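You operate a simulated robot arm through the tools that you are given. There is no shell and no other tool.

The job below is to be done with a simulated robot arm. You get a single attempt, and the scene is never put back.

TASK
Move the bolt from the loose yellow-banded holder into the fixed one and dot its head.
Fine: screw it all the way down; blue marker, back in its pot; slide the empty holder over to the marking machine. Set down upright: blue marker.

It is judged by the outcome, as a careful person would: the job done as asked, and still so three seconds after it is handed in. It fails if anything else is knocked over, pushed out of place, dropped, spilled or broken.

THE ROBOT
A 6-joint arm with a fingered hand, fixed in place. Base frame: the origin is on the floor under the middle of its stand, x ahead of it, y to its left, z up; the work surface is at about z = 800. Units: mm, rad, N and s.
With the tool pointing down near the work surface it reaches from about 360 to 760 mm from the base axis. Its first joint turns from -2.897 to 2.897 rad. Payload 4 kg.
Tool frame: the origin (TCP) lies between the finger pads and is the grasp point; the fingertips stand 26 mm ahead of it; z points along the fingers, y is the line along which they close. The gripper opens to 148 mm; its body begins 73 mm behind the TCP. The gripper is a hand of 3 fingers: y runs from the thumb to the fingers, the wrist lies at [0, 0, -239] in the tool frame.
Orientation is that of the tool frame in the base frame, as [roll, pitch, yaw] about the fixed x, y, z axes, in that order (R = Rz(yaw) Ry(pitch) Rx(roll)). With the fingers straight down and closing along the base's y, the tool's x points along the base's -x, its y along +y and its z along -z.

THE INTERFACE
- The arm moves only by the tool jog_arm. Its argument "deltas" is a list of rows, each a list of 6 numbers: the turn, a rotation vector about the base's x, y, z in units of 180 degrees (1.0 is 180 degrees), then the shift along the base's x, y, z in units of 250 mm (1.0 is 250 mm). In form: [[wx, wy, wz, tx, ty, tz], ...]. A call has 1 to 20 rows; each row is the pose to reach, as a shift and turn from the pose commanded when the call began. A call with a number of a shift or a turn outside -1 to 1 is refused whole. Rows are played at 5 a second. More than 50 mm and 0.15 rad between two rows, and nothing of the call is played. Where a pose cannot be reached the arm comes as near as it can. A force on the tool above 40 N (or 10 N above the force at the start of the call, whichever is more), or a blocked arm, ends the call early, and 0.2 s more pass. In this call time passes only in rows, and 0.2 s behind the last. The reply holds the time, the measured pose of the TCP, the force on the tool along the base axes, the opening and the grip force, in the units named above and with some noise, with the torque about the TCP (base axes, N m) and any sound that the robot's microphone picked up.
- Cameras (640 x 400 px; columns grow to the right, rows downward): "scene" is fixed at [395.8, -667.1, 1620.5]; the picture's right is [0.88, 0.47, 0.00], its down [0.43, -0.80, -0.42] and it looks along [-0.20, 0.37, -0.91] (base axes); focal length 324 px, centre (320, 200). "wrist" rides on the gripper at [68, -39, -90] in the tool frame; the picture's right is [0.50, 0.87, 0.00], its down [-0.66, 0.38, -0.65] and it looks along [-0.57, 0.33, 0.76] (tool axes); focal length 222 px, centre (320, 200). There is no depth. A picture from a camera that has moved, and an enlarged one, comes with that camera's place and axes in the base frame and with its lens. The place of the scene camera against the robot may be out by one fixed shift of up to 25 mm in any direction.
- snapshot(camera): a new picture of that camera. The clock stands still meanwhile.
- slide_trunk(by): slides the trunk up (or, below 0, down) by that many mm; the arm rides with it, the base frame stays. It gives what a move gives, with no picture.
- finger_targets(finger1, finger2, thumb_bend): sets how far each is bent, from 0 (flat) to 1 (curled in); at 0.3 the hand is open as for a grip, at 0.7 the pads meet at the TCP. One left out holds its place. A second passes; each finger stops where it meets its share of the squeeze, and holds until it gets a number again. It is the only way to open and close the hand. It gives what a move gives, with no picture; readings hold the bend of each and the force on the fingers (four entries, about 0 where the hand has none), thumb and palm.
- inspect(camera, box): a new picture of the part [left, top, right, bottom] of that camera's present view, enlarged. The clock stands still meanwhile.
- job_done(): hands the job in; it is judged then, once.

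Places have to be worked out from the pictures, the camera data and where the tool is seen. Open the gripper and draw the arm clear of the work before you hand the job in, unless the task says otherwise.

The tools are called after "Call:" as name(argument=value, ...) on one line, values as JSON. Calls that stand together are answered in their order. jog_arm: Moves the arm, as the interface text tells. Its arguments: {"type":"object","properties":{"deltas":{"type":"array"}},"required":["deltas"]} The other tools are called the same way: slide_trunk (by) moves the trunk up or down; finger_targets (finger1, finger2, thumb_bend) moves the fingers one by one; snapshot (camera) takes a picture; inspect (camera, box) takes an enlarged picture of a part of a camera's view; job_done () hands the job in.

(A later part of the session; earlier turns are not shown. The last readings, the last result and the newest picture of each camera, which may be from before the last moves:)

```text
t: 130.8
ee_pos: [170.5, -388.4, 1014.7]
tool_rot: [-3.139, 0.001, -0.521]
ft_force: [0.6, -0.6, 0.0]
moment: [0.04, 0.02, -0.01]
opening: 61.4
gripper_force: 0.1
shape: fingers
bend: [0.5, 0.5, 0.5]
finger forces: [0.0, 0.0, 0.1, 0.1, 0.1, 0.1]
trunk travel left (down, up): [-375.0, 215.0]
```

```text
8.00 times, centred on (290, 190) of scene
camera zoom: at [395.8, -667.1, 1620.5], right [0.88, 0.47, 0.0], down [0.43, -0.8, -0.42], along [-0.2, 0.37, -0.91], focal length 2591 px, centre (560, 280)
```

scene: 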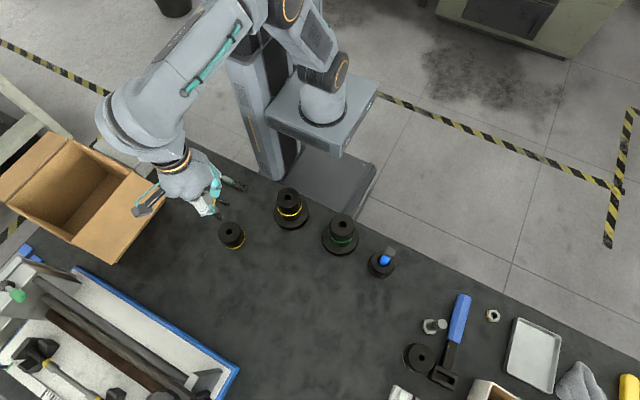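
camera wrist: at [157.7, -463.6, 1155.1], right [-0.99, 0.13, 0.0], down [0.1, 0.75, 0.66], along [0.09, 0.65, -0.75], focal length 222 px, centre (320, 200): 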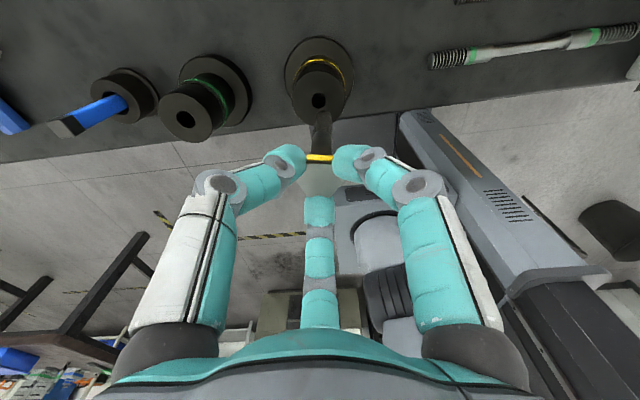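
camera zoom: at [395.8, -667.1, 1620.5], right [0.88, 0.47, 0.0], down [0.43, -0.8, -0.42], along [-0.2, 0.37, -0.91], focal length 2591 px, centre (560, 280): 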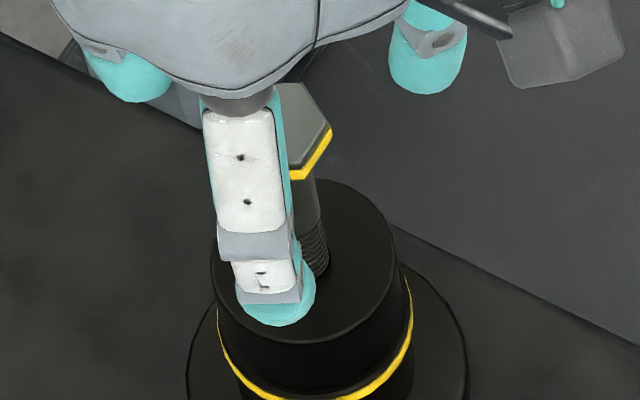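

Hex aligned; the head top is ≈994.5. I shift 1.2 mm in -y, grip and screw clockwise 164° descending at 16 mm/turn.

Call:
jog_arm(deltas=[[0, 0, 0, 0, -0.0048, 0]])

Call:
finger_targets(finger1=0.63, finger2=0.63, thumb_bend=0.63)

Call:
finger_targets(finger1=0.75, finger2=0.75, thumb_bend=0.7)

Call:
jog_arm(deltas=[[0, 0, -0.0455, 0, 0, -0.0013], [0, 0, -0.091, 0, 0, -0.0027], [0, 0, -0.1365, 0, 0, -0.0042], [0, 0, -0.182, 0, 0, -0.0056], [0, 0, -0.2275, 0, 0, -0.0071], [0, 0, -0.273, 0, 0, -0.0085], [0, 0, -0.3185, 0, 0, -0.01], [0, 0, -0.364, 0, 0, -0.0114], [0, 0, -0.4095, 0, 0, -0.0129], [0, 0, -0.455, 0, 0, -0.0144]])

```text
t: 131.2
ee_pos: [169.1, -391.1, 1013.8]
tool_rot: [-3.139, 0.004, -0.522]
ft_force: [0.6, -0.5, -1.0]
moment: [0.0, -0.01, 0.03]
opening: 61.6
gripper_force: 0.0
shape: fingers
bend: [0.5, 0.5, 0.5]
finger forces: [0.1, 0.1, 0.0, 0.1, 0.0, 0.1]
trunk travel left (down, up): [-375.0, 215.0]
```

```text
t: 132.2
ee_pos: [169.7, -390.5, 1013.1]
tool_rot: [-3.139, 0.002, -0.525]
ft_force: [0.0, 1.0, 1.1]
moment: [-0.03, -0.01, -0.02]
opening: 21.1
gripper_force: 0.2
shape: fingers
bend: [0.63, 0.63, 0.63]
finger forces: [0.0, 0.1, 0.1, 0.0, 0.2, 0.0]
trunk travel left (down, up): [-375.0, 215.0]
```

```text
t: 133.2
ee_pos: [170.5, -389.8, 1015.2]
tool_rot: [-3.142, 0.002, -0.523]
ft_force: [-0.4, 0.9, -2.2]
moment: [0.02, 0.02, -0.01]
opening: 16.8
gripper_force: 13.1
shape: fingers
bend: [0.64, 0.64, 0.65]
finger forces: [8.5, 8.6, 0.0, 0.1, 8.9, 0.0]
trunk travel left (down, up): [-375.0, 215.0]
```

```text
t: 135.3
ee_pos: [169.2, -389.7, 1009.0]
tool_rot: [-3.141, 0.002, -1.956]
ft_force: [-1.9, 1.4, -1.1]
moment: [0.02, -0.03, 0.02]
opening: 16.9
gripper_force: 13.2
shape: fingers
bend: [0.64, 0.64, 0.65]
finger forces: [8.7, 8.9, 0.1, 0.1, 7.6, 0.0]
trunk travel left (down, up): [-375.0, 215.0]
```

With 16 mm/turn the force stays near zero. I continue clockwise in 82° steps, watching torque for the end stop.

Call:
jog_arm(deltas=[[0, 0, -0.0455, 0, 0, -0.0014], [0, 0, -0.091, 0, 0, -0.0029], [0, 0, -0.1365, 0, 0, -0.0044], [0, 0, -0.182, 0, 0, -0.0058], [0, 0, -0.2275, 0, 0, -0.0073], [0, 0, -0.273, 0, 0, -0.0087], [0, 0, -0.3185, 0, 0, -0.0102], [0, 0, -0.364, 0, 0, -0.0116], [0, 0, -0.4095, 0, 0, -0.0131], [0, 0, -0.455, 0, 0, -0.0146]])

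Call:
inspect(camera="wrist", box=[220, 80, 420, 230])

```text
t: 137.6
ee_pos: [169.2, -389.8, 1005.8]
tool_rot: [-3.141, 0.002, 2.899]
ft_force: [-0.2, 2.6, -1.5]
moment: [0.01, -0.01, 0.02]
opening: 16.8
gripper_force: 12.8
shape: fingers
bend: [0.64, 0.64, 0.65]
finger forces: [9.2, 8.2, 0.1, 0.0, 7.4, 0.0]
trunk travel left (down, up): [-375.0, 215.0]
```

```text
2.67 times, centred on (320, 155) of wrist
camera zoom: at [95.0, -410.9, 1096.0], right [-0.28, 0.96, 0.0], down [0.73, 0.21, 0.65], along [0.63, 0.18, -0.76], focal length 592 px, centre (320, 320)
```

zoom: 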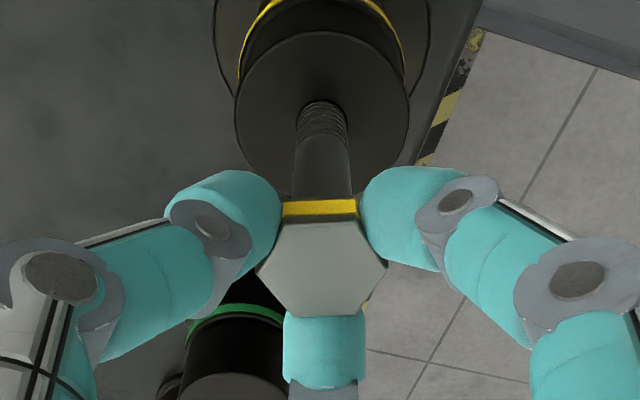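

Going smoothly. Another 82° clockwise.

Call:
jog_arm(deltas=[[0, 0, -0.0455, 0, 0, -0.0014], [0, 0, -0.091, 0, 0, -0.0029], [0, 0, -0.1365, 0, 0, -0.0044], [0, 0, -0.182, 0, 0, -0.0058], [0, 0, -0.2275, 0, 0, -0.0073], [0, 0, -0.273, 0, 0, -0.0087], [0, 0, -0.3185, 0, 0, -0.0102], [0, 0, -0.364, 0, 0, -0.0116], [0, 0, -0.4095, 0, 0, -0.0131], [0, 0, -0.455, 0, 0, -0.0146]])

Call:
inspect(camera="wrist", box=[220, 80, 420, 230])

```text
t: 139.8
ee_pos: [170.2, -389.1, 1002.1]
tool_rot: [3.142, 0.002, 1.469]
ft_force: [-1.9, 0.4, -1.4]
moment: [-0.03, 0.03, 0.01]
opening: 16.8
gripper_force: 12.7
shape: fingers
bend: [0.64, 0.64, 0.65]
finger forces: [8.7, 7.7, 0.0, 0.0, 9.4, 0.0]
trunk travel left (down, up): [-375.0, 215.0]
```

```text
2.67 times, centred on (320, 155) of wrist
camera zoom: at [138.2, -318.1, 1092.4], right [0.91, 0.41, 0.0], down [0.31, -0.69, 0.65], along [0.27, -0.6, -0.76], focal length 592 px, centre (320, 320)
```

zoom: 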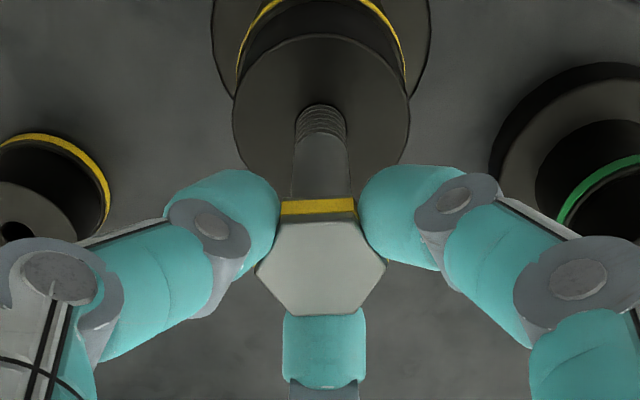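

Smooth again, hex still aligned, head top ≈ 982. I release and rotate back +240° for another stroke.

Call:
finger_targets(finger1=0.5, finger2=0.5, thumb_bend=0.5)

Call:
jog_arm(deltas=[[0, 0, 0.0455, 0, 0, 0], [0, 0, 0.091, 0, 0, 0], [0, 0, 0.1365, 0, 0, 0], [0, 0, 0.182, 0, 0, 0], [0, 0, 0.2275, 0, 0, 0], [0, 0, 0.273, 0, 0, 0], [0, 0, 0.3185, 0, 0, 0], [0, 0, 0.364, 0, 0, 0], [0, 0, 0.4095, 0, 0, 0], [0, 0, 0.455, 0, 0, 0], [0, 0, 0.5005, 0, 0, 0], [0, 0, 0.546, 0, 0, 0], [0, 0, 0.5915, 0, 0, 0], [0, 0, 0.637, 0, 0, 0], [0, 0, 0.6825, 0, 0, 0], [0, 0, 0.728, 0, 0, 0], [0, 0, 0.7735, 0, 0, 0], [0, 0, 0.819, 0, 0, 0], [0, 0, 0.8645, 0, 0, 0], [0, 0, 0.91, 0, 0, 0]])

Call:
jog_arm(deltas=[[0, 0, 0.0455, 0, 0, 0], [0, 0, 0.091, 0, 0, 0], [0, 0, 0.1365, 0, 0, 0], [0, 0, 0.182, 0, 0, 0], [0, 0, 0.2275, 0, 0, 0], [0, 0, 0.273, 0, 0, 0], [0, 0, 0.3185, 0, 0, 0], [0, 0, 0.364, 0, 0, 0], [0, 0, 0.4095, 0, 0, 0], [0, 0, 0.4233, 0, 0, 0]])

Call:
inspect(camera="wrist", box=[220, 80, 420, 230])

```text
t: 140.8
ee_pos: [171.3, -390.6, 1002.9]
tool_rot: [-3.14, 0.002, 1.471]
ft_force: [-0.3, 0.8, -0.5]
moment: [0.01, 0.01, 0.03]
opening: 61.5
gripper_force: 0.1
shape: fingers
bend: [0.5, 0.5, 0.5]
finger forces: [0.1, 0.1, 0.0, 0.0, 0.0, 0.0]
trunk travel left (down, up): [-375.0, 215.0]
```

```text
t: 144.9
ee_pos: [170.3, -390.4, 1002.3]
tool_rot: [-3.14, 0.002, -1.95]
ft_force: [0.3, 0.6, 0.8]
moment: [0.03, 0.01, -0.01]
opening: 61.6
gripper_force: 0.1
shape: fingers
bend: [0.5, 0.5, 0.5]
finger forces: [0.0, 0.0, 0.0, 0.1, 0.0, 0.0]
trunk travel left (down, up): [-375.0, 215.0]
```

```text
t: 147.2
ee_pos: [171.1, -389.8, 1002.5]
tool_rot: [-3.139, 0.002, -0.623]
ft_force: [0.9, 0.7, 1.2]
moment: [0.01, 0.01, 0.02]
opening: 61.6
gripper_force: 0.1
shape: fingers
bend: [0.5, 0.5, 0.5]
finger forces: [0.0, 0.1, 0.0, 0.0, 0.0, 0.0]
trunk travel left (down, up): [-375.0, 215.0]
```

```text
2.67 times, centred on (320, 155) of wrist
camera zoom: at [247.7, -396.9, 1092.5], right [-0.1, -1.0, 0.0], down [-0.75, 0.07, 0.65], along [-0.65, 0.07, -0.76], focal length 592 px, centre (320, 320)
```

zoom: 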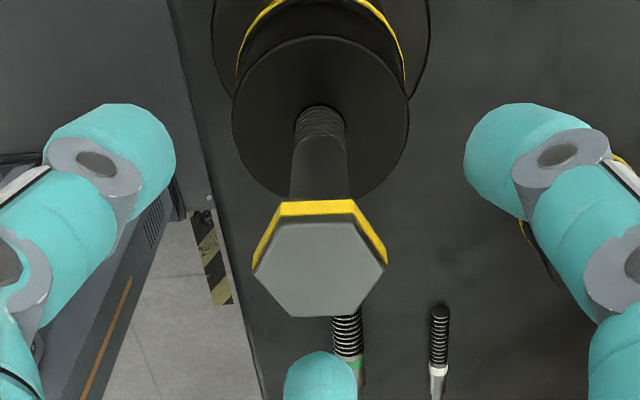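

Aligned and centred. I grip and continue screwing in.

Call:
finger_targets(finger1=0.63, finger2=0.63, thumb_bend=0.63)

Call:
finger_targets(finger1=0.75, finger2=0.75, thumb_bend=0.7)

Call:
jog_arm(deltas=[[0, 0, -0.0455, 0, 0, -0.0014], [0, 0, -0.091, 0, 0, -0.0029], [0, 0, -0.1365, 0, 0, -0.0044], [0, 0, -0.182, 0, 0, -0.0058], [0, 0, -0.2275, 0, 0, -0.0073], [0, 0, -0.273, 0, 0, -0.0087], [0, 0, -0.3185, 0, 0, -0.0102], [0, 0, -0.364, 0, 0, -0.0116], [0, 0, -0.4095, 0, 0, -0.0131], [0, 0, -0.455, 0, 0, -0.0146]])

```text
t: 148.2
ee_pos: [170.0, -390.2, 1002.5]
tool_rot: [-3.14, 0.002, -0.623]
ft_force: [0.1, -0.2, -0.4]
moment: [-0.02, -0.02, -0.04]
opening: 20.9
gripper_force: 0.5
shape: fingers
bend: [0.63, 0.63, 0.63]
finger forces: [0.1, 0.0, 0.0, 0.0, 0.2, 0.0]
trunk travel left (down, up): [-375.0, 215.0]
```

```text
t: 149.2
ee_pos: [169.7, -389.7, 1002.5]
tool_rot: [-3.139, 0.003, -0.623]
ft_force: [-0.3, 1.0, -2.0]
moment: [0.05, -0.02, 0.06]
opening: 17.1
gripper_force: 13.0
shape: fingers
bend: [0.64, 0.64, 0.65]
finger forces: [8.5, 8.7, 0.1, 0.1, 9.0, 0.1]
trunk travel left (down, up): [-375.0, 215.0]
```

```text
t: 151.3
ee_pos: [170.1, -389.6, 999.7]
tool_rot: [-3.14, 0.001, -2.055]
ft_force: [2.4, 2.7, -0.5]
moment: [0.05, -0.08, 0.12]
opening: 16.3
gripper_force: 13.2
shape: fingers
bend: [0.64, 0.64, 0.65]
finger forces: [9.5, 8.0, 0.0, 0.0, 9.4, 0.1]
trunk travel left (down, up): [-375.0, 215.0]
```

Torque rose to 0.12 Nm this time - possibly the end of travel. I check the picture for slip.

Call:
inspect(camera="wrist", box=[220, 80, 420, 230])

Call:
inspect(camera="scene", box=[260, 165, 320, 215])

```text
2.67 times, centred on (320, 155) of wrist
camera zoom: at [173.2, -466.8, 1089.0], right [-1.0, -0.04, 0.0], down [-0.03, 0.76, 0.65], along [-0.02, 0.65, -0.76], focal length 592 px, centre (320, 320)
```

zoom: 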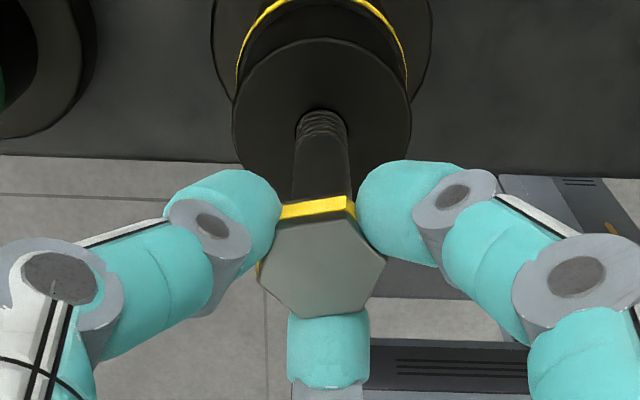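

```text
8.00 times, centred on (290, 190) of scene
camera zoom: at [395.8, -667.1, 1620.5], right [0.88, 0.47, 0.0], down [0.43, -0.8, -0.42], along [-0.2, 0.37, -0.91], focal length 2591 px, centre (560, 280)
```

zoom: 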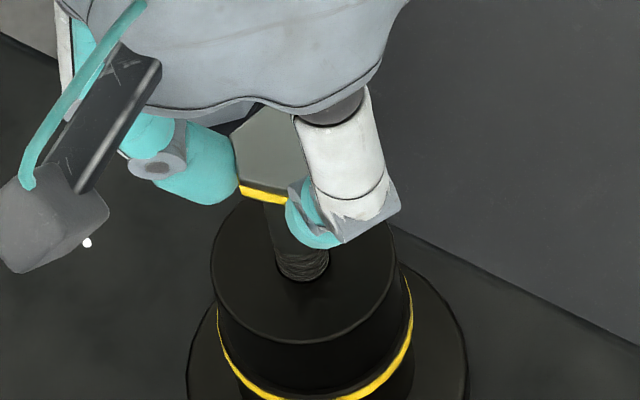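

The hex lags ~10° now. I test whether it has bottomed: 16° more clockwise without descending; if it still advances, the pull on the tool will grow.

Call:
jog_arm(deltas=[[0, 0, -0.03, 0, 0, 0], [0, 0, -0.06, 0, 0, 0], [0, 0, -0.09, 0, 0, 0]])

Call:
inspect(camera="wrist", box=[220, 80, 420, 230])

```text
t: 152.2
ee_pos: [171.7, -390.3, 999.7]
tool_rot: [-3.14, 0.002, -2.336]
ft_force: [6.4, 6.1, -0.3]
moment: [0.09, -0.16, 0.24]
opening: 15.4
gripper_force: 15.7
shape: fingers
bend: [0.64, 0.64, 0.65]
finger forces: [10.2, 8.0, 0.0, 0.0, 13.6, 0.1]
trunk travel left (down, up): [-375.0, 215.0]
```

```text
2.67 times, centred on (320, 155) of wrist
camera zoom: at [151.9, -464.6, 1088.8], right [-0.97, 0.24, 0.0], down [0.18, 0.73, 0.65], along [0.16, 0.63, -0.76], focal length 592 px, centre (320, 320)
```

zoom: 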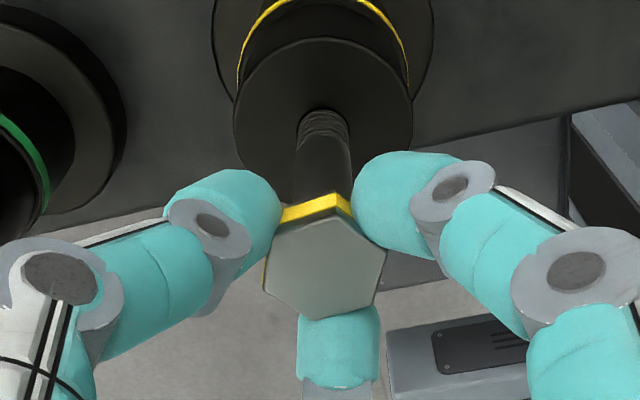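

Torque doubled to 0.24 Nm and the bolt no longer advances, so it has bottomed. I regrip aligned to give one confirming tightening turn.

Call:
finger_targets(finger1=0.5, finger2=0.5, thumb_bend=0.5)

Call:
jog_arm(deltas=[[0, 0, 0.044, 0, 0, 0], [0, 0, 0.088, 0, 0, 0], [0, 0, 0.133, 0, 0, 0]])

Call:
inspect(camera="wrist", box=[220, 80, 420, 230])

```text
t: 153.2
ee_pos: [170.5, -389.8, 998.6]
tool_rot: [-3.141, 0.001, -2.336]
ft_force: [-0.1, 1.0, -0.6]
moment: [0.0, 0.01, -0.01]
opening: 61.4
gripper_force: 0.0
shape: fingers
bend: [0.5, 0.5, 0.5]
finger forces: [0.1, 0.0, 0.0, 0.1, 0.0, 0.1]
trunk travel left (down, up): [-375.0, 215.0]
```

```text
t: 153.9
ee_pos: [170.7, -389.6, 999.5]
tool_rot: [-3.14, 0.0, -1.916]
ft_force: [-0.4, 0.3, 0.5]
moment: [0.02, 0.0, 0.0]
opening: 61.5
gripper_force: 0.0
shape: fingers
bend: [0.5, 0.5, 0.5]
finger forces: [0.0, 0.0, 0.0, 0.0, 0.1, 0.0]
trunk travel left (down, up): [-375.0, 215.0]
```

```text
2.67 times, centred on (320, 155) of wrist
camera zoom: at [183.6, -466.2, 1088.8], right [-0.98, -0.18, 0.0], down [-0.14, 0.74, 0.65], along [-0.12, 0.64, -0.76], focal length 592 px, centre (320, 320)
```

zoom: 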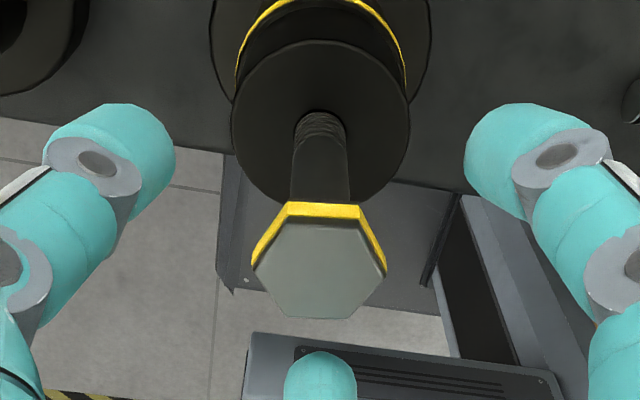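

Aligned again. I grip firmly and turn clockwise 24° to confirm it's tight.

Call:
finger_targets(finger1=0.63, finger2=0.63, thumb_bend=0.63)

Call:
finger_targets(finger1=0.85, finger2=0.85, thumb_bend=0.8)

Call:
jog_arm(deltas=[[0, 0, -0.035, 0, 0, 0], [0, 0, -0.07, 0, 0, 0], [0, 0, -0.105, 0, 0, 0], [0, 0, -0.135, 0, 0, 0]])

Call:
inspect(camera="wrist", box=[220, 80, 420, 230])

```text
t: 154.9
ee_pos: [169.3, -389.6, 999.6]
tool_rot: [-3.14, 0.001, -1.916]
ft_force: [1.0, 0.2, -0.2]
moment: [0.01, 0.0, -0.04]
opening: 20.8
gripper_force: 0.3
shape: fingers
bend: [0.63, 0.63, 0.63]
finger forces: [0.0, 0.2, 0.0, 0.1, 0.2, 0.0]
trunk travel left (down, up): [-375.0, 215.0]
```

```text
t: 155.9
ee_pos: [172.1, -390.7, 998.8]
tool_rot: [3.141, 0.002, -1.919]
ft_force: [8.7, -2.5, -4.3]
moment: [-0.01, -0.14, -0.01]
opening: 16.1
gripper_force: 20.8
shape: fingers
bend: [0.64, 0.64, 0.67]
finger forces: [10.4, 10.6, 0.1, 0.0, 20.7, 0.0]
trunk travel left (down, up): [-375.0, 215.0]
```

```text
t: 156.9
ee_pos: [172.1, -390.8, 997.8]
tool_rot: [-3.141, 0.002, -2.343]
ft_force: [17.4, 5.1, -6.8]
moment: [0.14, -0.32, 0.33]
opening: 14.2
gripper_force: 23.0
shape: fingers
bend: [0.63, 0.65, 0.67]
finger forces: [12.2, 8.9, 0.0, 0.0, 25.6, 0.0]
trunk travel left (down, up): [-375.0, 215.0]
```

```text
2.67 times, centred on (320, 155) of wrist
camera zoom: at [152.8, -464.7, 1088.4], right [-0.97, 0.25, 0.0], down [0.18, 0.73, 0.65], along [0.16, 0.63, -0.76], focal length 592 px, centre (320, 320)
```

zoom: 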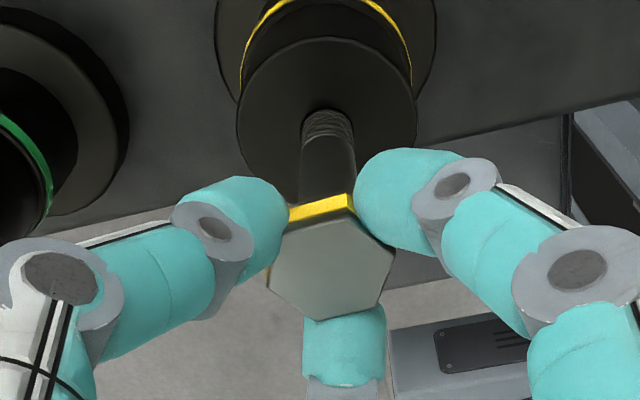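

With the stronger grip the bolt turned about another 12° at 0.33 Nm. I turn a further 24° to see whether it still moves.

Call:
jog_arm(deltas=[[0, 0, -0.035, 0, 0, -0.001], [0, 0, -0.07, 0, 0, -0.002], [0, 0, -0.105, 0, 0, -0.003], [0, 0, -0.135, 0, 0, -0.004]])

Call:
inspect(camera="wrist", box=[220, 80, 420, 230])

```text
t: 157.9
ee_pos: [173.5, -390.5, 998.9]
tool_rot: [-3.14, 0.0, -2.767]
ft_force: [30.8, 1.0, -1.7]
moment: [-0.01, -0.58, 0.61]
opening: 13.9
gripper_force: 30.2
shape: fingers
bend: [0.63, 0.66, 0.66]
finger forces: [13.4, 9.3, 0.0, 0.0, 37.8, 0.0]
trunk travel left (down, up): [-375.0, 215.0]
```

```text
2.67 times, centred on (320, 155) of wrist
camera zoom: at [124.5, -450.4, 1087.9], right [-0.78, 0.62, 0.0], down [0.47, 0.59, 0.65], along [0.41, 0.51, -0.76], focal length 592 px, centre (320, 320)
```

zoom: 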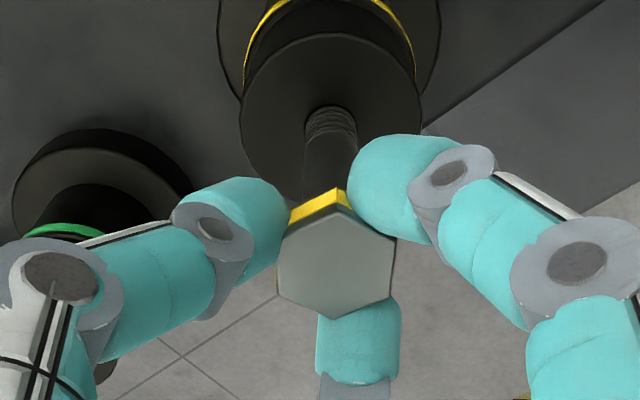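

Torque went up to 0.6 Nm and the hex no longer follows: the bolt is tight. I release and back off upward.

Call:
finger_targets(finger1=0.45, finger2=0.45, thumb_bend=0.45)

Call:
jog_arm(deltas=[[0, 0, 0, 0, 0, 0.08], [0, 0, 0, 0, 0, 0.16], [0, 0, 0, 0, 0, 0.24]])

Call:
inspect(camera="scene", box=[250, 150, 330, 220])

Call:
snapshot(camera="wrist")

```text
t: 158.9
ee_pos: [170.1, -390.4, 998.6]
tool_rot: [-3.141, 0.0, -2.766]
ft_force: [-0.2, -0.1, -0.5]
moment: [-0.01, 0.04, 0.0]
opening: 78.1
gripper_force: 0.0
shape: fingers
bend: [0.45, 0.45, 0.45]
finger forces: [0.0, 0.1, 0.0, 0.0, 0.0, 0.0]
trunk travel left (down, up): [-375.0, 215.0]
```

```text
t: 159.8
ee_pos: [169.8, -391.5, 1058.1]
tool_rot: [-3.14, 0.002, -2.767]
ft_force: [0.5, -0.1, -0.3]
moment: [0.0, 0.0, -0.03]
opening: 77.8
gripper_force: 0.0
shape: fingers
bend: [0.45, 0.45, 0.45]
finger forces: [0.0, 0.0, 0.1, 0.1, 0.0, 0.0]
trunk travel left (down, up): [-375.0, 215.0]
```

```text
5.71 times, centred on (290, 185) of scene
camera zoom: at [395.8, -667.1, 1620.5], right [0.88, 0.47, 0.0], down [0.43, -0.8, -0.42], along [-0.2, 0.37, -0.91], focal length 1851 px, centre (491, 286)
```

zoom: 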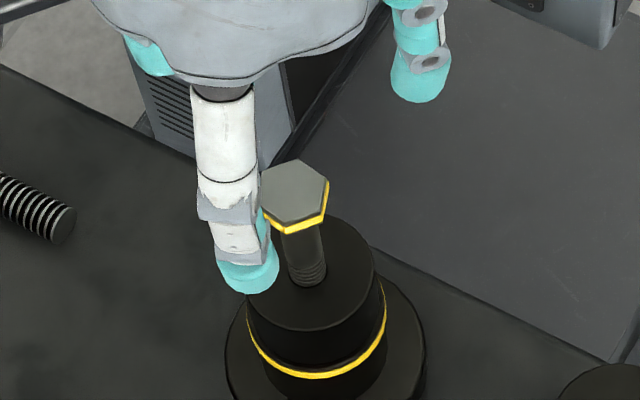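

```text
taken
camera wrist: at [121.1, -450.5, 1148.4], right [-0.78, 0.62, 0.0], down [0.47, 0.59, 0.65], along [0.41, 0.51, -0.76], focal length 222 px, centre (320, 200)
```

wrist: 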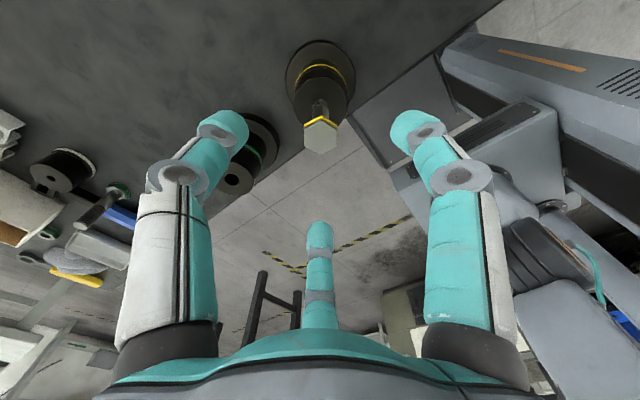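

The bolt stands in the fixed holder. I measure the hex orientation and head height now after release.

Call:
inspect(camera="wrist", box=[260, 30, 380, 160])

```text
3.08 times, centred on (320, 95) of wrist
camera zoom: at [121.1, -450.5, 1148.4], right [-0.78, 0.62, 0.0], down [0.47, 0.59, 0.65], along [0.41, 0.51, -0.76], focal length 684 px, centre (320, 523)
```

zoom: 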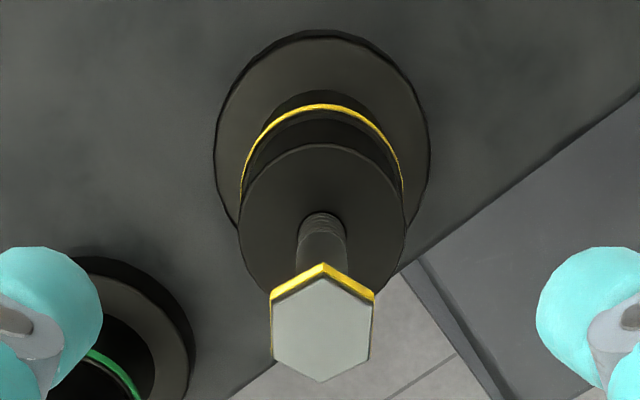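

The hex turned about 20° in total under the firm tightening. I repeat one firm tightening to confirm it does not turn any more.

Call:
jog_arm(deltas=[[0, 0, 0.04, 0, 0, -0.06], [0, 0, 0.08, 0, 0, -0.12], [0, 0, 0.12, 0, 0, -0.18], [0, 0, 0.16, 0, 0, -0.24]])

Call:
inspect(camera="wrist", box=[220, 80, 420, 230])

Call:
finger_targets(finger1=0.63, finger2=0.63, thumb_bend=0.63)

Call:
finger_targets(finger1=0.85, finger2=0.85, thumb_bend=0.74)

```text
t: 160.8
ee_pos: [169.7, -390.3, 999.1]
tool_rot: [-3.138, 0.003, -2.262]
ft_force: [0.6, -0.2, -0.1]
moment: [0.02, -0.02, -0.01]
opening: 78.3
gripper_force: 0.1
shape: fingers
bend: [0.45, 0.45, 0.45]
finger forces: [0.0, 0.0, 0.0, 0.1, 0.0, 0.1]
trunk travel left (down, up): [-375.0, 215.0]
```

```text
2.67 times, centred on (320, 155) of wrist
camera zoom: at [156.8, -465.9, 1088.3], right [-0.99, 0.17, 0.0], down [0.12, 0.75, 0.65], along [0.11, 0.65, -0.76], focal length 592 px, centre (320, 320)
```

zoom: 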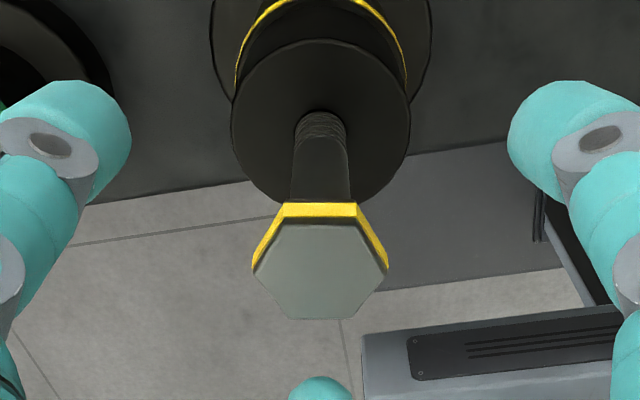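

```text
t: 161.8
ee_pos: [170.6, -388.9, 998.5]
tool_rot: [-3.14, 0.002, -2.263]
ft_force: [0.3, -0.6, -0.6]
moment: [0.0, 0.03, 0.01]
opening: 21.0
gripper_force: 0.1
shape: fingers
bend: [0.63, 0.63, 0.63]
finger forces: [0.0, 0.1, 0.1, 0.0, 0.2, 0.0]
trunk travel left (down, up): [-375.0, 215.0]
```

```text
t: 162.8
ee_pos: [171.0, -390.6, 998.7]
tool_rot: [-3.14, 0.002, -2.265]
ft_force: [1.9, -2.1, -2.9]
moment: [-0.05, -0.03, 0.02]
opening: 16.5
gripper_force: 16.6
shape: fingers
bend: [0.64, 0.64, 0.66]
finger forces: [9.7, 9.8, 0.0, 0.0, 12.9, 0.0]
trunk travel left (down, up): [-375.0, 215.0]
```

Call:
jog_arm(deltas=[[0, 0, -0.035, 0, 0, 0], [0, 0, -0.07, 0, 0, 0], [0, 0, -0.105, 0, 0, 0], [0, 0, -0.135, 0, 0, 0]])

Call:
inspect(camera="wrist", box=[220, 80, 420, 230])

```text
t: 163.8
ee_pos: [171.5, -388.9, 998.4]
tool_rot: [-3.137, 0.001, -2.689]
ft_force: [14.2, 3.7, -2.3]
moment: [0.07, -0.3, 0.33]
opening: 15.2
gripper_force: 20.5
shape: fingers
bend: [0.64, 0.65, 0.66]
finger forces: [11.7, 9.3, 0.0, 0.0, 19.7, 0.0]
trunk travel left (down, up): [-375.0, 215.0]
```

```text
2.67 times, centred on (320, 155) of wrist
camera zoom: at [127.9, -453.7, 1088.0], right [-0.83, 0.56, 0.0], down [0.42, 0.63, 0.65], along [0.37, 0.54, -0.76], focal length 592 px, centre (320, 320)
```

zoom: 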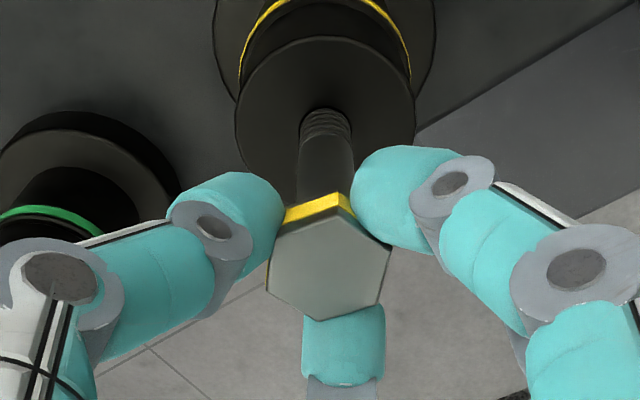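

At 0.33 Nm the bolt no longer turns (hex angle unchanged), so it is fully screwed down. I release and raise clear, then head for the marker pot.

Call:
finger_targets(finger1=0.4, finger2=0.4, thumb_bend=0.4)

Call:
jog_arm(deltas=[[0, 0, 0, 0, 0, 0.08], [0, 0, 0, 0, 0, 0.16], [0, 0, 0, 0.08, 0, 0.2], [0, 0, 0, 0.2, 0, 0.2], [0, 0, 0, 0.36, 0, 0.16], [0, 0, 0, 0.52, 0, 0.12], [0, 0, 0, 0.68, 0, 0.1], [0, 0, 0, 0.8, 0, 0.08]])

Call:
snapshot(camera="wrist")

Call:
snapshot(camera="scene")

```text
t: 164.8
ee_pos: [170.7, -388.8, 998.0]
tool_rot: [-3.141, 0.001, -2.688]
ft_force: [0.0, -0.4, 0.4]
moment: [0.03, 0.01, 0.0]
opening: 94.5
gripper_force: 0.0
shape: fingers
bend: [0.4, 0.4, 0.4]
finger forces: [0.1, 0.0, 0.0, 0.0, 0.0, 0.0]
trunk travel left (down, up): [-375.0, 215.0]
```

```text
t: 166.6
ee_pos: [371.7, -390.6, 1018.5]
tool_rot: [-3.141, 0.002, -2.688]
ft_force: [0.1, -0.6, 0.7]
moment: [0.0, 0.0, 0.01]
opening: 94.6
gripper_force: 0.1
shape: fingers
bend: [0.4, 0.4, 0.4]
finger forces: [0.0, 0.0, 0.0, 0.0, 0.0, 0.0]
trunk travel left (down, up): [-375.0, 215.0]
```

```text
taken
camera wrist: at [327.1, -454.1, 1107.5], right [-0.83, 0.56, 0.0], down [0.42, 0.63, 0.65], along [0.37, 0.54, -0.76], focal length 222 px, centre (320, 200)
```

wrist: 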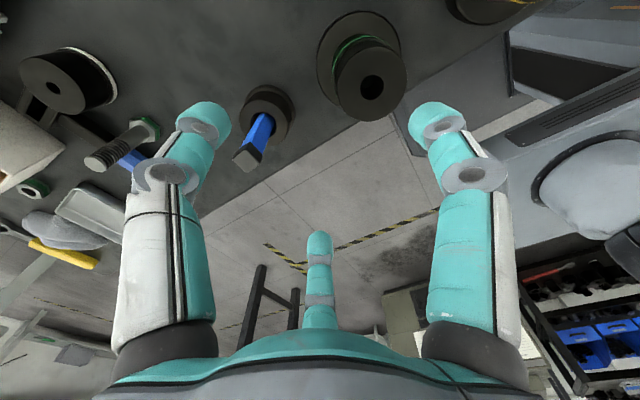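

```text
taken
```

scene: 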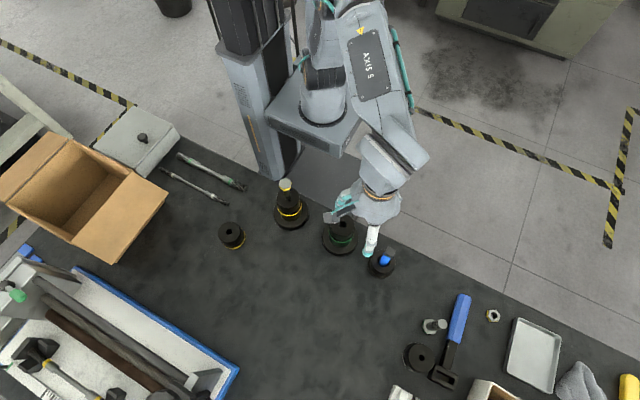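

The marker stands in its pot to the left in the wrist view. I zoom in on it.

Call:
inspect(camera="wrist", box=[205, 70, 325, 190])

Call:
inspect(camera="scene", box=[355, 235, 405, 285])

```text
3.33 times, centred on (265, 130) of wrist
camera zoom: at [327.1, -454.1, 1107.5], right [-0.83, 0.56, 0.0], down [0.42, 0.63, 0.65], along [0.37, 0.54, -0.76], focal length 740 px, centre (503, 433)
```

zoom: 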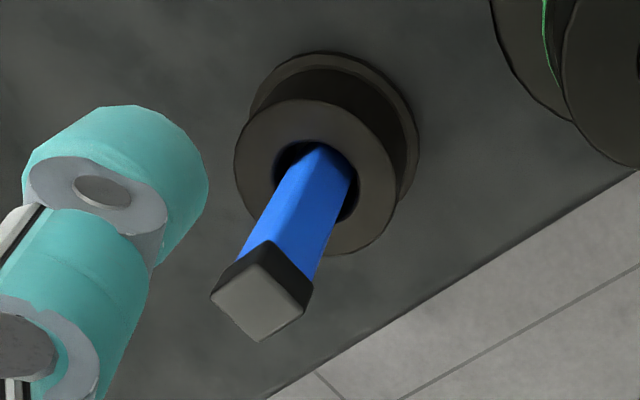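

```text
8.00 times, centred on (380, 260) of scene
camera zoom: at [395.8, -667.1, 1620.5], right [0.88, 0.47, 0.0], down [0.43, -0.8, -0.42], along [-0.2, 0.37, -0.91], focal length 2591 px, centre (-160, -280)
```

zoom: 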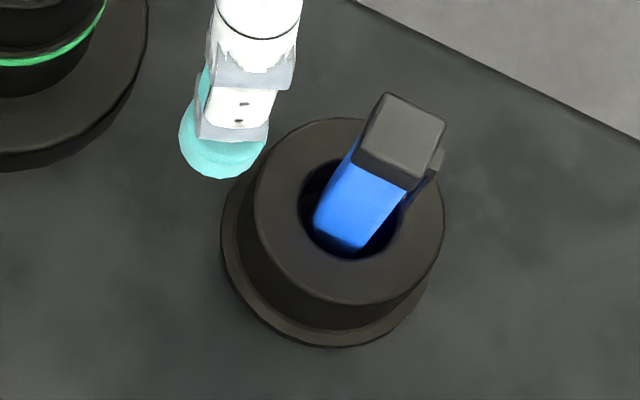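

The marker is a ~17 mm square bar standing upright at ≈(442.5,-405), its top at z≈932, 86 mm above the pot rim (z≈846). I move above it with yaw 180° so the thumb faces its -y side.

Call:
jog_arm(deltas=[[0, 0, -0.03, 0.057, -0.012, -0.015], [0, 0, -0.06, 0.113, -0.023, -0.03], [0, 0, -0.09, 0.17, -0.035, -0.045], [0, 0, -0.12, 0.227, -0.046, -0.06], [0, 0, -0.144, 0.283, -0.058, -0.074]])

Call:
inspect(camera="wrist", box=[220, 50, 420, 200])

```text
t: 167.8
ee_pos: [440.8, -404.7, 1000.2]
tool_rot: [-3.139, 0.002, -3.141]
ft_force: [-0.3, -0.8, -0.1]
moment: [-0.01, -0.04, -0.03]
opening: 94.7
gripper_force: 0.0
shape: fingers
bend: [0.4, 0.4, 0.4]
finger forces: [0.1, 0.0, 0.0, 0.1, 0.0, 0.0]
trunk travel left (down, up): [-375.0, 215.0]
```

```text
2.67 times, centred on (320, 125) of wrist
camera zoom: at [372.8, -442.9, 1089.0], right [-0.5, 0.87, 0.0], down [0.65, 0.38, 0.65], along [0.57, 0.33, -0.76], focal length 592 px, centre (320, 400)
```

zoom: 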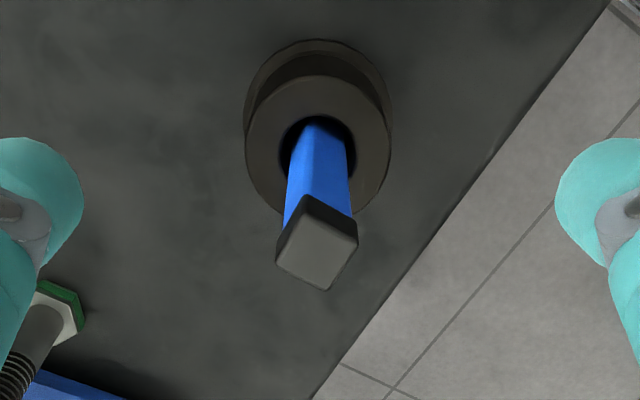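

The marker is an 18 mm square aligned with the axes, well under the hand. I apply a ~1 mm correction and descend around it to TCP z≈915.

Call:
jog_arm(deltas=[[0, 0, 0, -0.002, -0.005, -0.08], [0, 0, 0, -0.002, -0.005, -0.16], [0, 0, 0, -0.002, -0.005, -0.24], [0, 0, 0, -0.002, -0.005, -0.3], [0, 0, 0, -0.002, -0.005, -0.34]])

Call:
snapshot(camera="wrist")

Call:
inspect(camera="scene", box=[330, 210, 430, 290])

```text
t: 168.9
ee_pos: [439.1, -404.3, 915.1]
tool_rot: [-3.141, 0.001, -3.141]
ft_force: [-0.1, -0.1, -0.6]
moment: [0.0, -0.01, 0.02]
opening: 94.5
gripper_force: 0.0
shape: fingers
bend: [0.4, 0.4, 0.4]
finger forces: [0.0, 0.0, 0.0, 0.0, 0.0, 0.0]
trunk travel left (down, up): [-375.0, 215.0]
```

```text
taken
camera wrist: at [372.4, -443.9, 1004.3], right [-0.5, 0.86, 0.0], down [0.65, 0.38, 0.65], along [0.57, 0.33, -0.76], focal length 222 px, centre (320, 200)
```

wrist: 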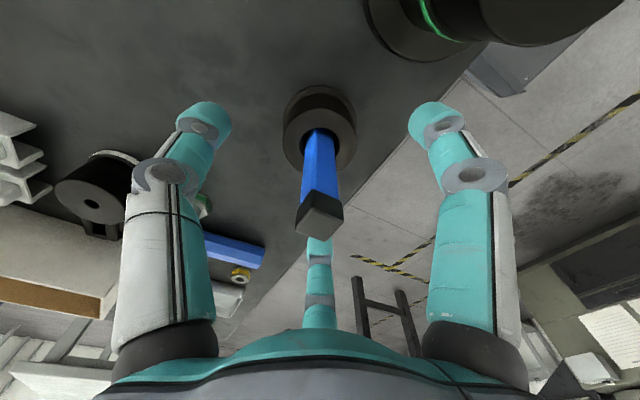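

```text
5.00 times, centred on (380, 250) of scene
camera zoom: at [395.8, -667.1, 1620.5], right [0.88, 0.47, 0.0], down [0.43, -0.8, -0.42], along [-0.2, 0.37, -0.91], focal length 1619 px, centre (20, -50)
```

zoom: 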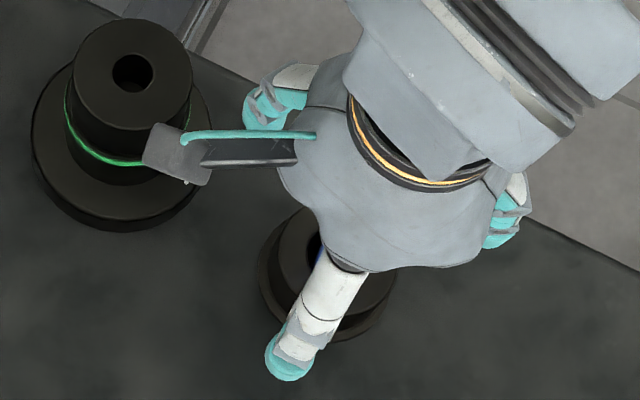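

The hand is around the marker, nothing touched. I zoom in to check centring.

Call:
inspect(camera="wrist", box=[240, 80, 400, 270])

```text
2.11 times, centred on (320, 175) of wrist
camera zoom: at [372.4, -443.9, 1004.3], right [-0.5, 0.86, 0.0], down [0.65, 0.38, 0.65], along [0.57, 0.33, -0.76], focal length 468 px, centre (320, 253)
```

zoom: 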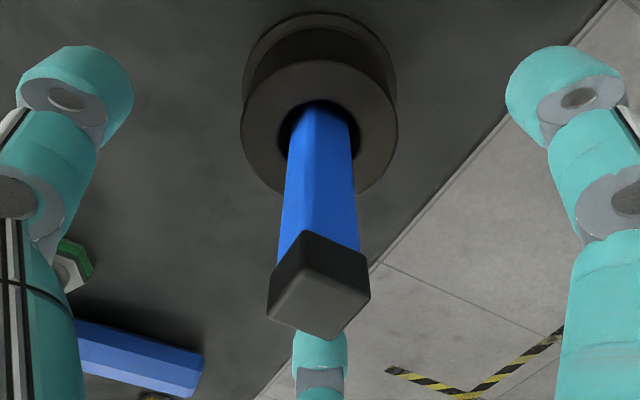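

Centred on the axis. I close the fingers on the marker's blue body gently.

Call:
finger_targets(finger1=0.63, finger2=0.63, thumb_bend=0.63)

Call:
finger_targets(finger1=0.66, finger2=0.66, thumb_bend=0.66)

Call:
inspect(camera="wrist", box=[240, 80, 400, 270])

```text
t: 169.9
ee_pos: [439.7, -406.0, 914.0]
tool_rot: [-3.139, 0.002, -3.14]
ft_force: [0.3, 0.6, 0.2]
moment: [-0.02, -0.01, -0.01]
opening: 20.6
gripper_force: 0.2
shape: fingers
bend: [0.63, 0.63, 0.63]
finger forces: [0.0, 0.0, 0.0, 0.0, 0.0, 0.0]
trunk travel left (down, up): [-375.0, 215.0]
```

```text
t: 170.9
ee_pos: [441.5, -406.1, 914.4]
tool_rot: [-3.14, 0.003, -3.141]
ft_force: [0.8, 0.6, -0.5]
moment: [0.0, -0.02, 0.01]
opening: 13.3
gripper_force: 1.4
shape: fingers
bend: [0.64, 0.64, 0.66]
finger forces: [1.3, 1.2, 0.1, 0.0, 0.3, 0.0]
trunk travel left (down, up): [-375.0, 215.0]
```

```text
2.11 times, centred on (320, 175) of wrist
camera zoom: at [372.4, -444.0, 1004.4], right [-0.5, 0.86, 0.0], down [0.65, 0.38, 0.65], along [0.57, 0.33, -0.76], focal length 468 px, centre (320, 253)
```

zoom: 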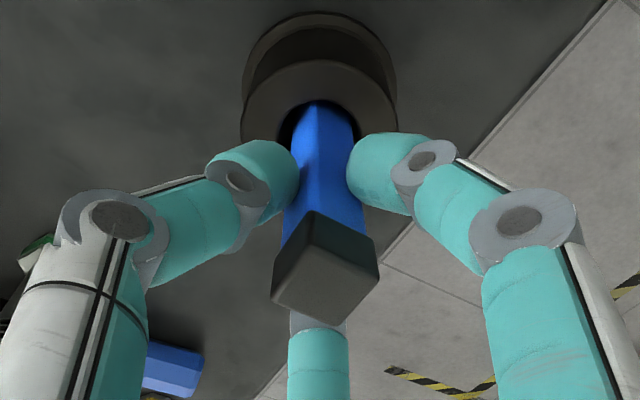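

All three fingers touch. I squeeze to hold it.

Call:
finger_targets(finger1=0.72, finger2=0.72, thumb_bend=0.72)

Call:
inspect(camera="wrist", box=[240, 80, 400, 270])

```text
t: 171.9
ee_pos: [440.0, -405.3, 914.4]
tool_rot: [-3.14, 0.002, -3.141]
ft_force: [-0.3, 0.0, 0.0]
moment: [0.01, 0.02, 0.01]
opening: 8.9
gripper_force: 9.1
shape: fingers
bend: [0.65, 0.65, 0.69]
finger forces: [6.1, 6.0, 0.0, 0.1, 6.1, 0.1]
trunk travel left (down, up): [-375.0, 215.0]
```

```text
2.11 times, centred on (320, 175) of wrist
camera zoom: at [372.4, -444.0, 1004.4], right [-0.5, 0.86, 0.0], down [0.65, 0.38, 0.65], along [0.57, 0.33, -0.76], focal length 468 px, centre (320, 253)
```

zoom: 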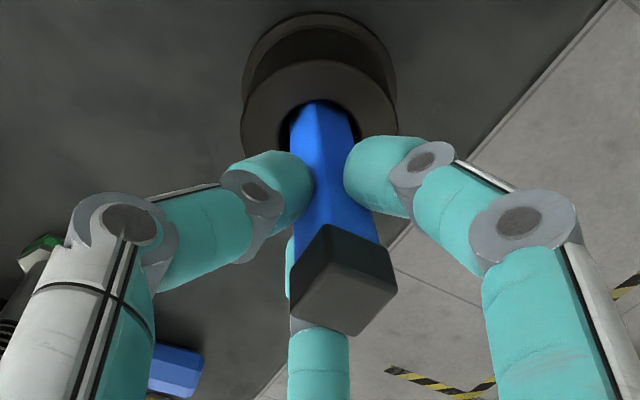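

The thumb pushed the marker a little off-centre (tilting ~2.5°). I back the thumb off to 0.67 so that the two fingers push it back to the centre.

Call:
finger_targets(finger1=0.74, finger2=0.74, thumb_bend=0.665)

Call:
inspect(camera="wrist", box=[240, 80, 400, 270])

```text
t: 172.9
ee_pos: [440.5, -405.6, 915.1]
tool_rot: [-3.139, 0.002, -3.14]
ft_force: [-0.4, 0.5, -0.2]
moment: [-0.01, 0.0, 0.0]
opening: 9.9
gripper_force: 9.5
shape: fingers
bend: [0.65, 0.65, 0.66]
finger forces: [8.4, 8.2, 0.0, 0.1, 1.9, 0.0]
trunk travel left (down, up): [-375.0, 215.0]
```

```text
2.11 times, centred on (320, 175) of wrist
camera zoom: at [372.4, -444.0, 1004.4], right [-0.5, 0.86, 0.0], down [0.65, 0.38, 0.65], along [0.57, 0.33, -0.76], focal length 468 px, centre (320, 253)
```

zoom: 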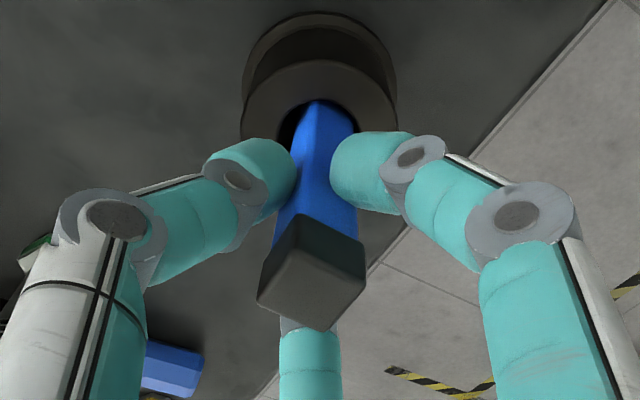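

Now it's nearly upright, with low thumb force. I set the thumb a touch further in for a firmer, centred hold.

Call:
finger_targets(thumb_bend=0.68)

Call:
inspect(camera="wrist", box=[240, 80, 400, 270])

```text
t: 173.9
ee_pos: [439.7, -406.0, 914.4]
tool_rot: [-3.141, 0.002, -3.141]
ft_force: [0.1, -0.4, -0.8]
moment: [-0.01, 0.03, 0.02]
opening: 9.4
gripper_force: 9.8
shape: fingers
bend: [0.65, 0.65, 0.66]
finger forces: [8.2, 8.0, 0.0, 0.1, 3.3, 0.0]
trunk travel left (down, up): [-375.0, 215.0]
```

```text
2.11 times, centred on (320, 175) of wrist
camera zoom: at [372.4, -444.0, 1004.4], right [-0.5, 0.86, 0.0], down [0.65, 0.38, 0.65], along [0.57, 0.33, -0.76], focal length 468 px, centre (320, 253)
```

zoom: 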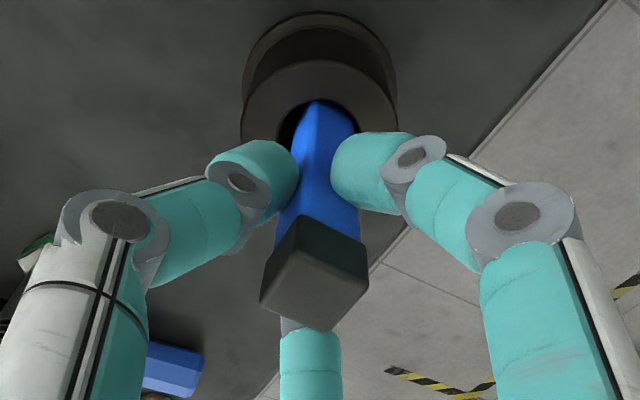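

The marker is held upright. I lift it slowly out of the pot.

Call:
jog_arm(deltas=[[0, 0, 0, 0, 0, 0.03], [0, 0, 0, 0, 0, 0.07], [0, 0, 0, 0, 0, 0.12], [0, 0, 0, 0, 0, 0.18], [0, 0, 0, 0, 0, 0.24], [0, 0, 0, 0, 0, 0.3], [0, 0, 0, 0, 0, 0.34]])

Call:
snapshot(camera="wrist")

Call:
inspect(camera="scene", box=[330, 200, 430, 290])

```text
t: 175.6
ee_pos: [440.8, -404.9, 1000.5]
tool_rot: [-3.139, 0.003, -3.141]
ft_force: [0.1, 0.0, -0.1]
moment: [-0.03, 0.01, 0.0]
opening: 9.3
gripper_force: 9.5
shape: fingers
bend: [0.65, 0.65, 0.66]
finger forces: [8.1, 8.0, 0.0, 0.0, 3.3, 0.0]
trunk travel left (down, up): [-375.0, 215.0]
```

```text
taken
camera wrist: at [372.3, -443.9, 1089.7], right [-0.5, 0.86, 0.0], down [0.65, 0.38, 0.65], along [0.57, 0.33, -0.76], focal length 222 px, centre (320, 200)
```

wrist: 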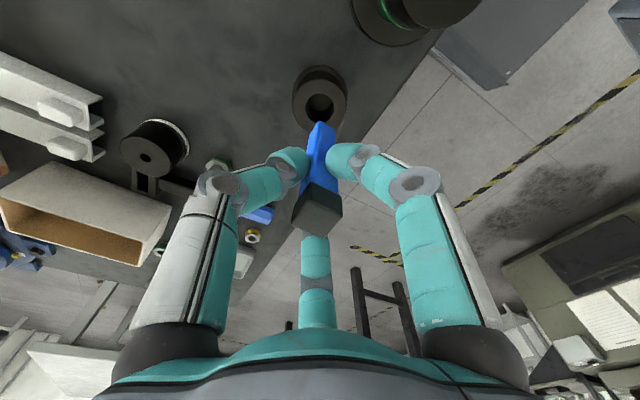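

```text
4.44 times, centred on (380, 245) of scene
camera zoom: at [395.8, -667.1, 1620.5], right [0.88, 0.47, 0.0], down [0.43, -0.8, -0.42], along [-0.2, 0.37, -0.91], focal length 1440 px, centre (53, 0)
```

zoom: 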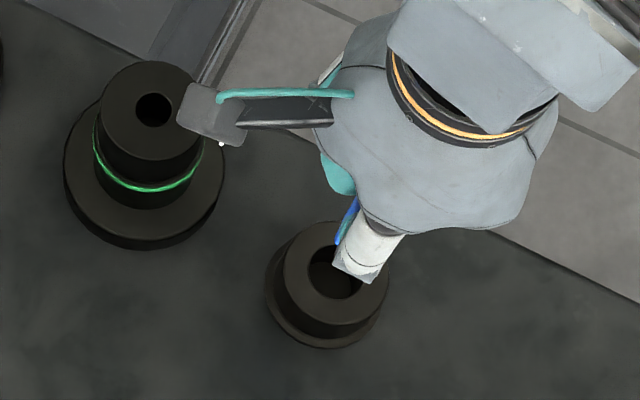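

The marker is out. I zoom to see its lower end (the nib).

Call:
inspect(camera="wrist", box=[270, 60, 370, 160])

Call:
inspect(camera="scene", box=[375, 225, 425, 275])

```text
4.00 times, centred on (320, 110) of wrist
camera zoom: at [372.3, -443.9, 1089.7], right [-0.5, 0.86, 0.0], down [0.65, 0.38, 0.65], along [0.57, 0.33, -0.76], focal length 888 px, centre (320, 560)
```

zoom: 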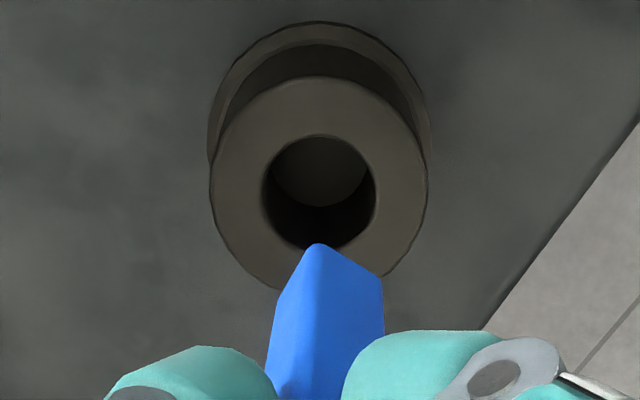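

```text
8.00 times, centred on (400, 250) of scene
camera zoom: at [395.8, -667.1, 1620.5], right [0.88, 0.47, 0.0], down [0.43, -0.8, -0.42], along [-0.2, 0.37, -0.91], focal length 2591 px, centre (-320, -200)
```

zoom: 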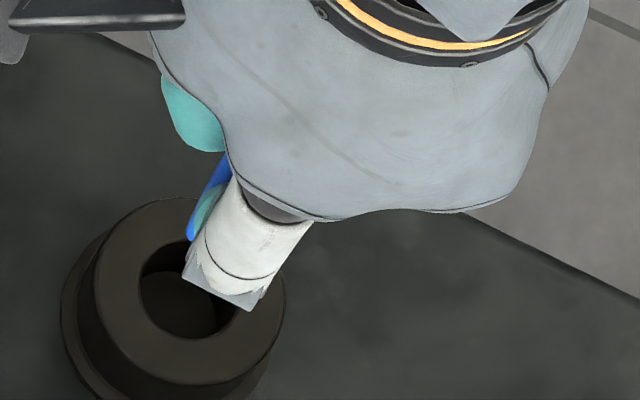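

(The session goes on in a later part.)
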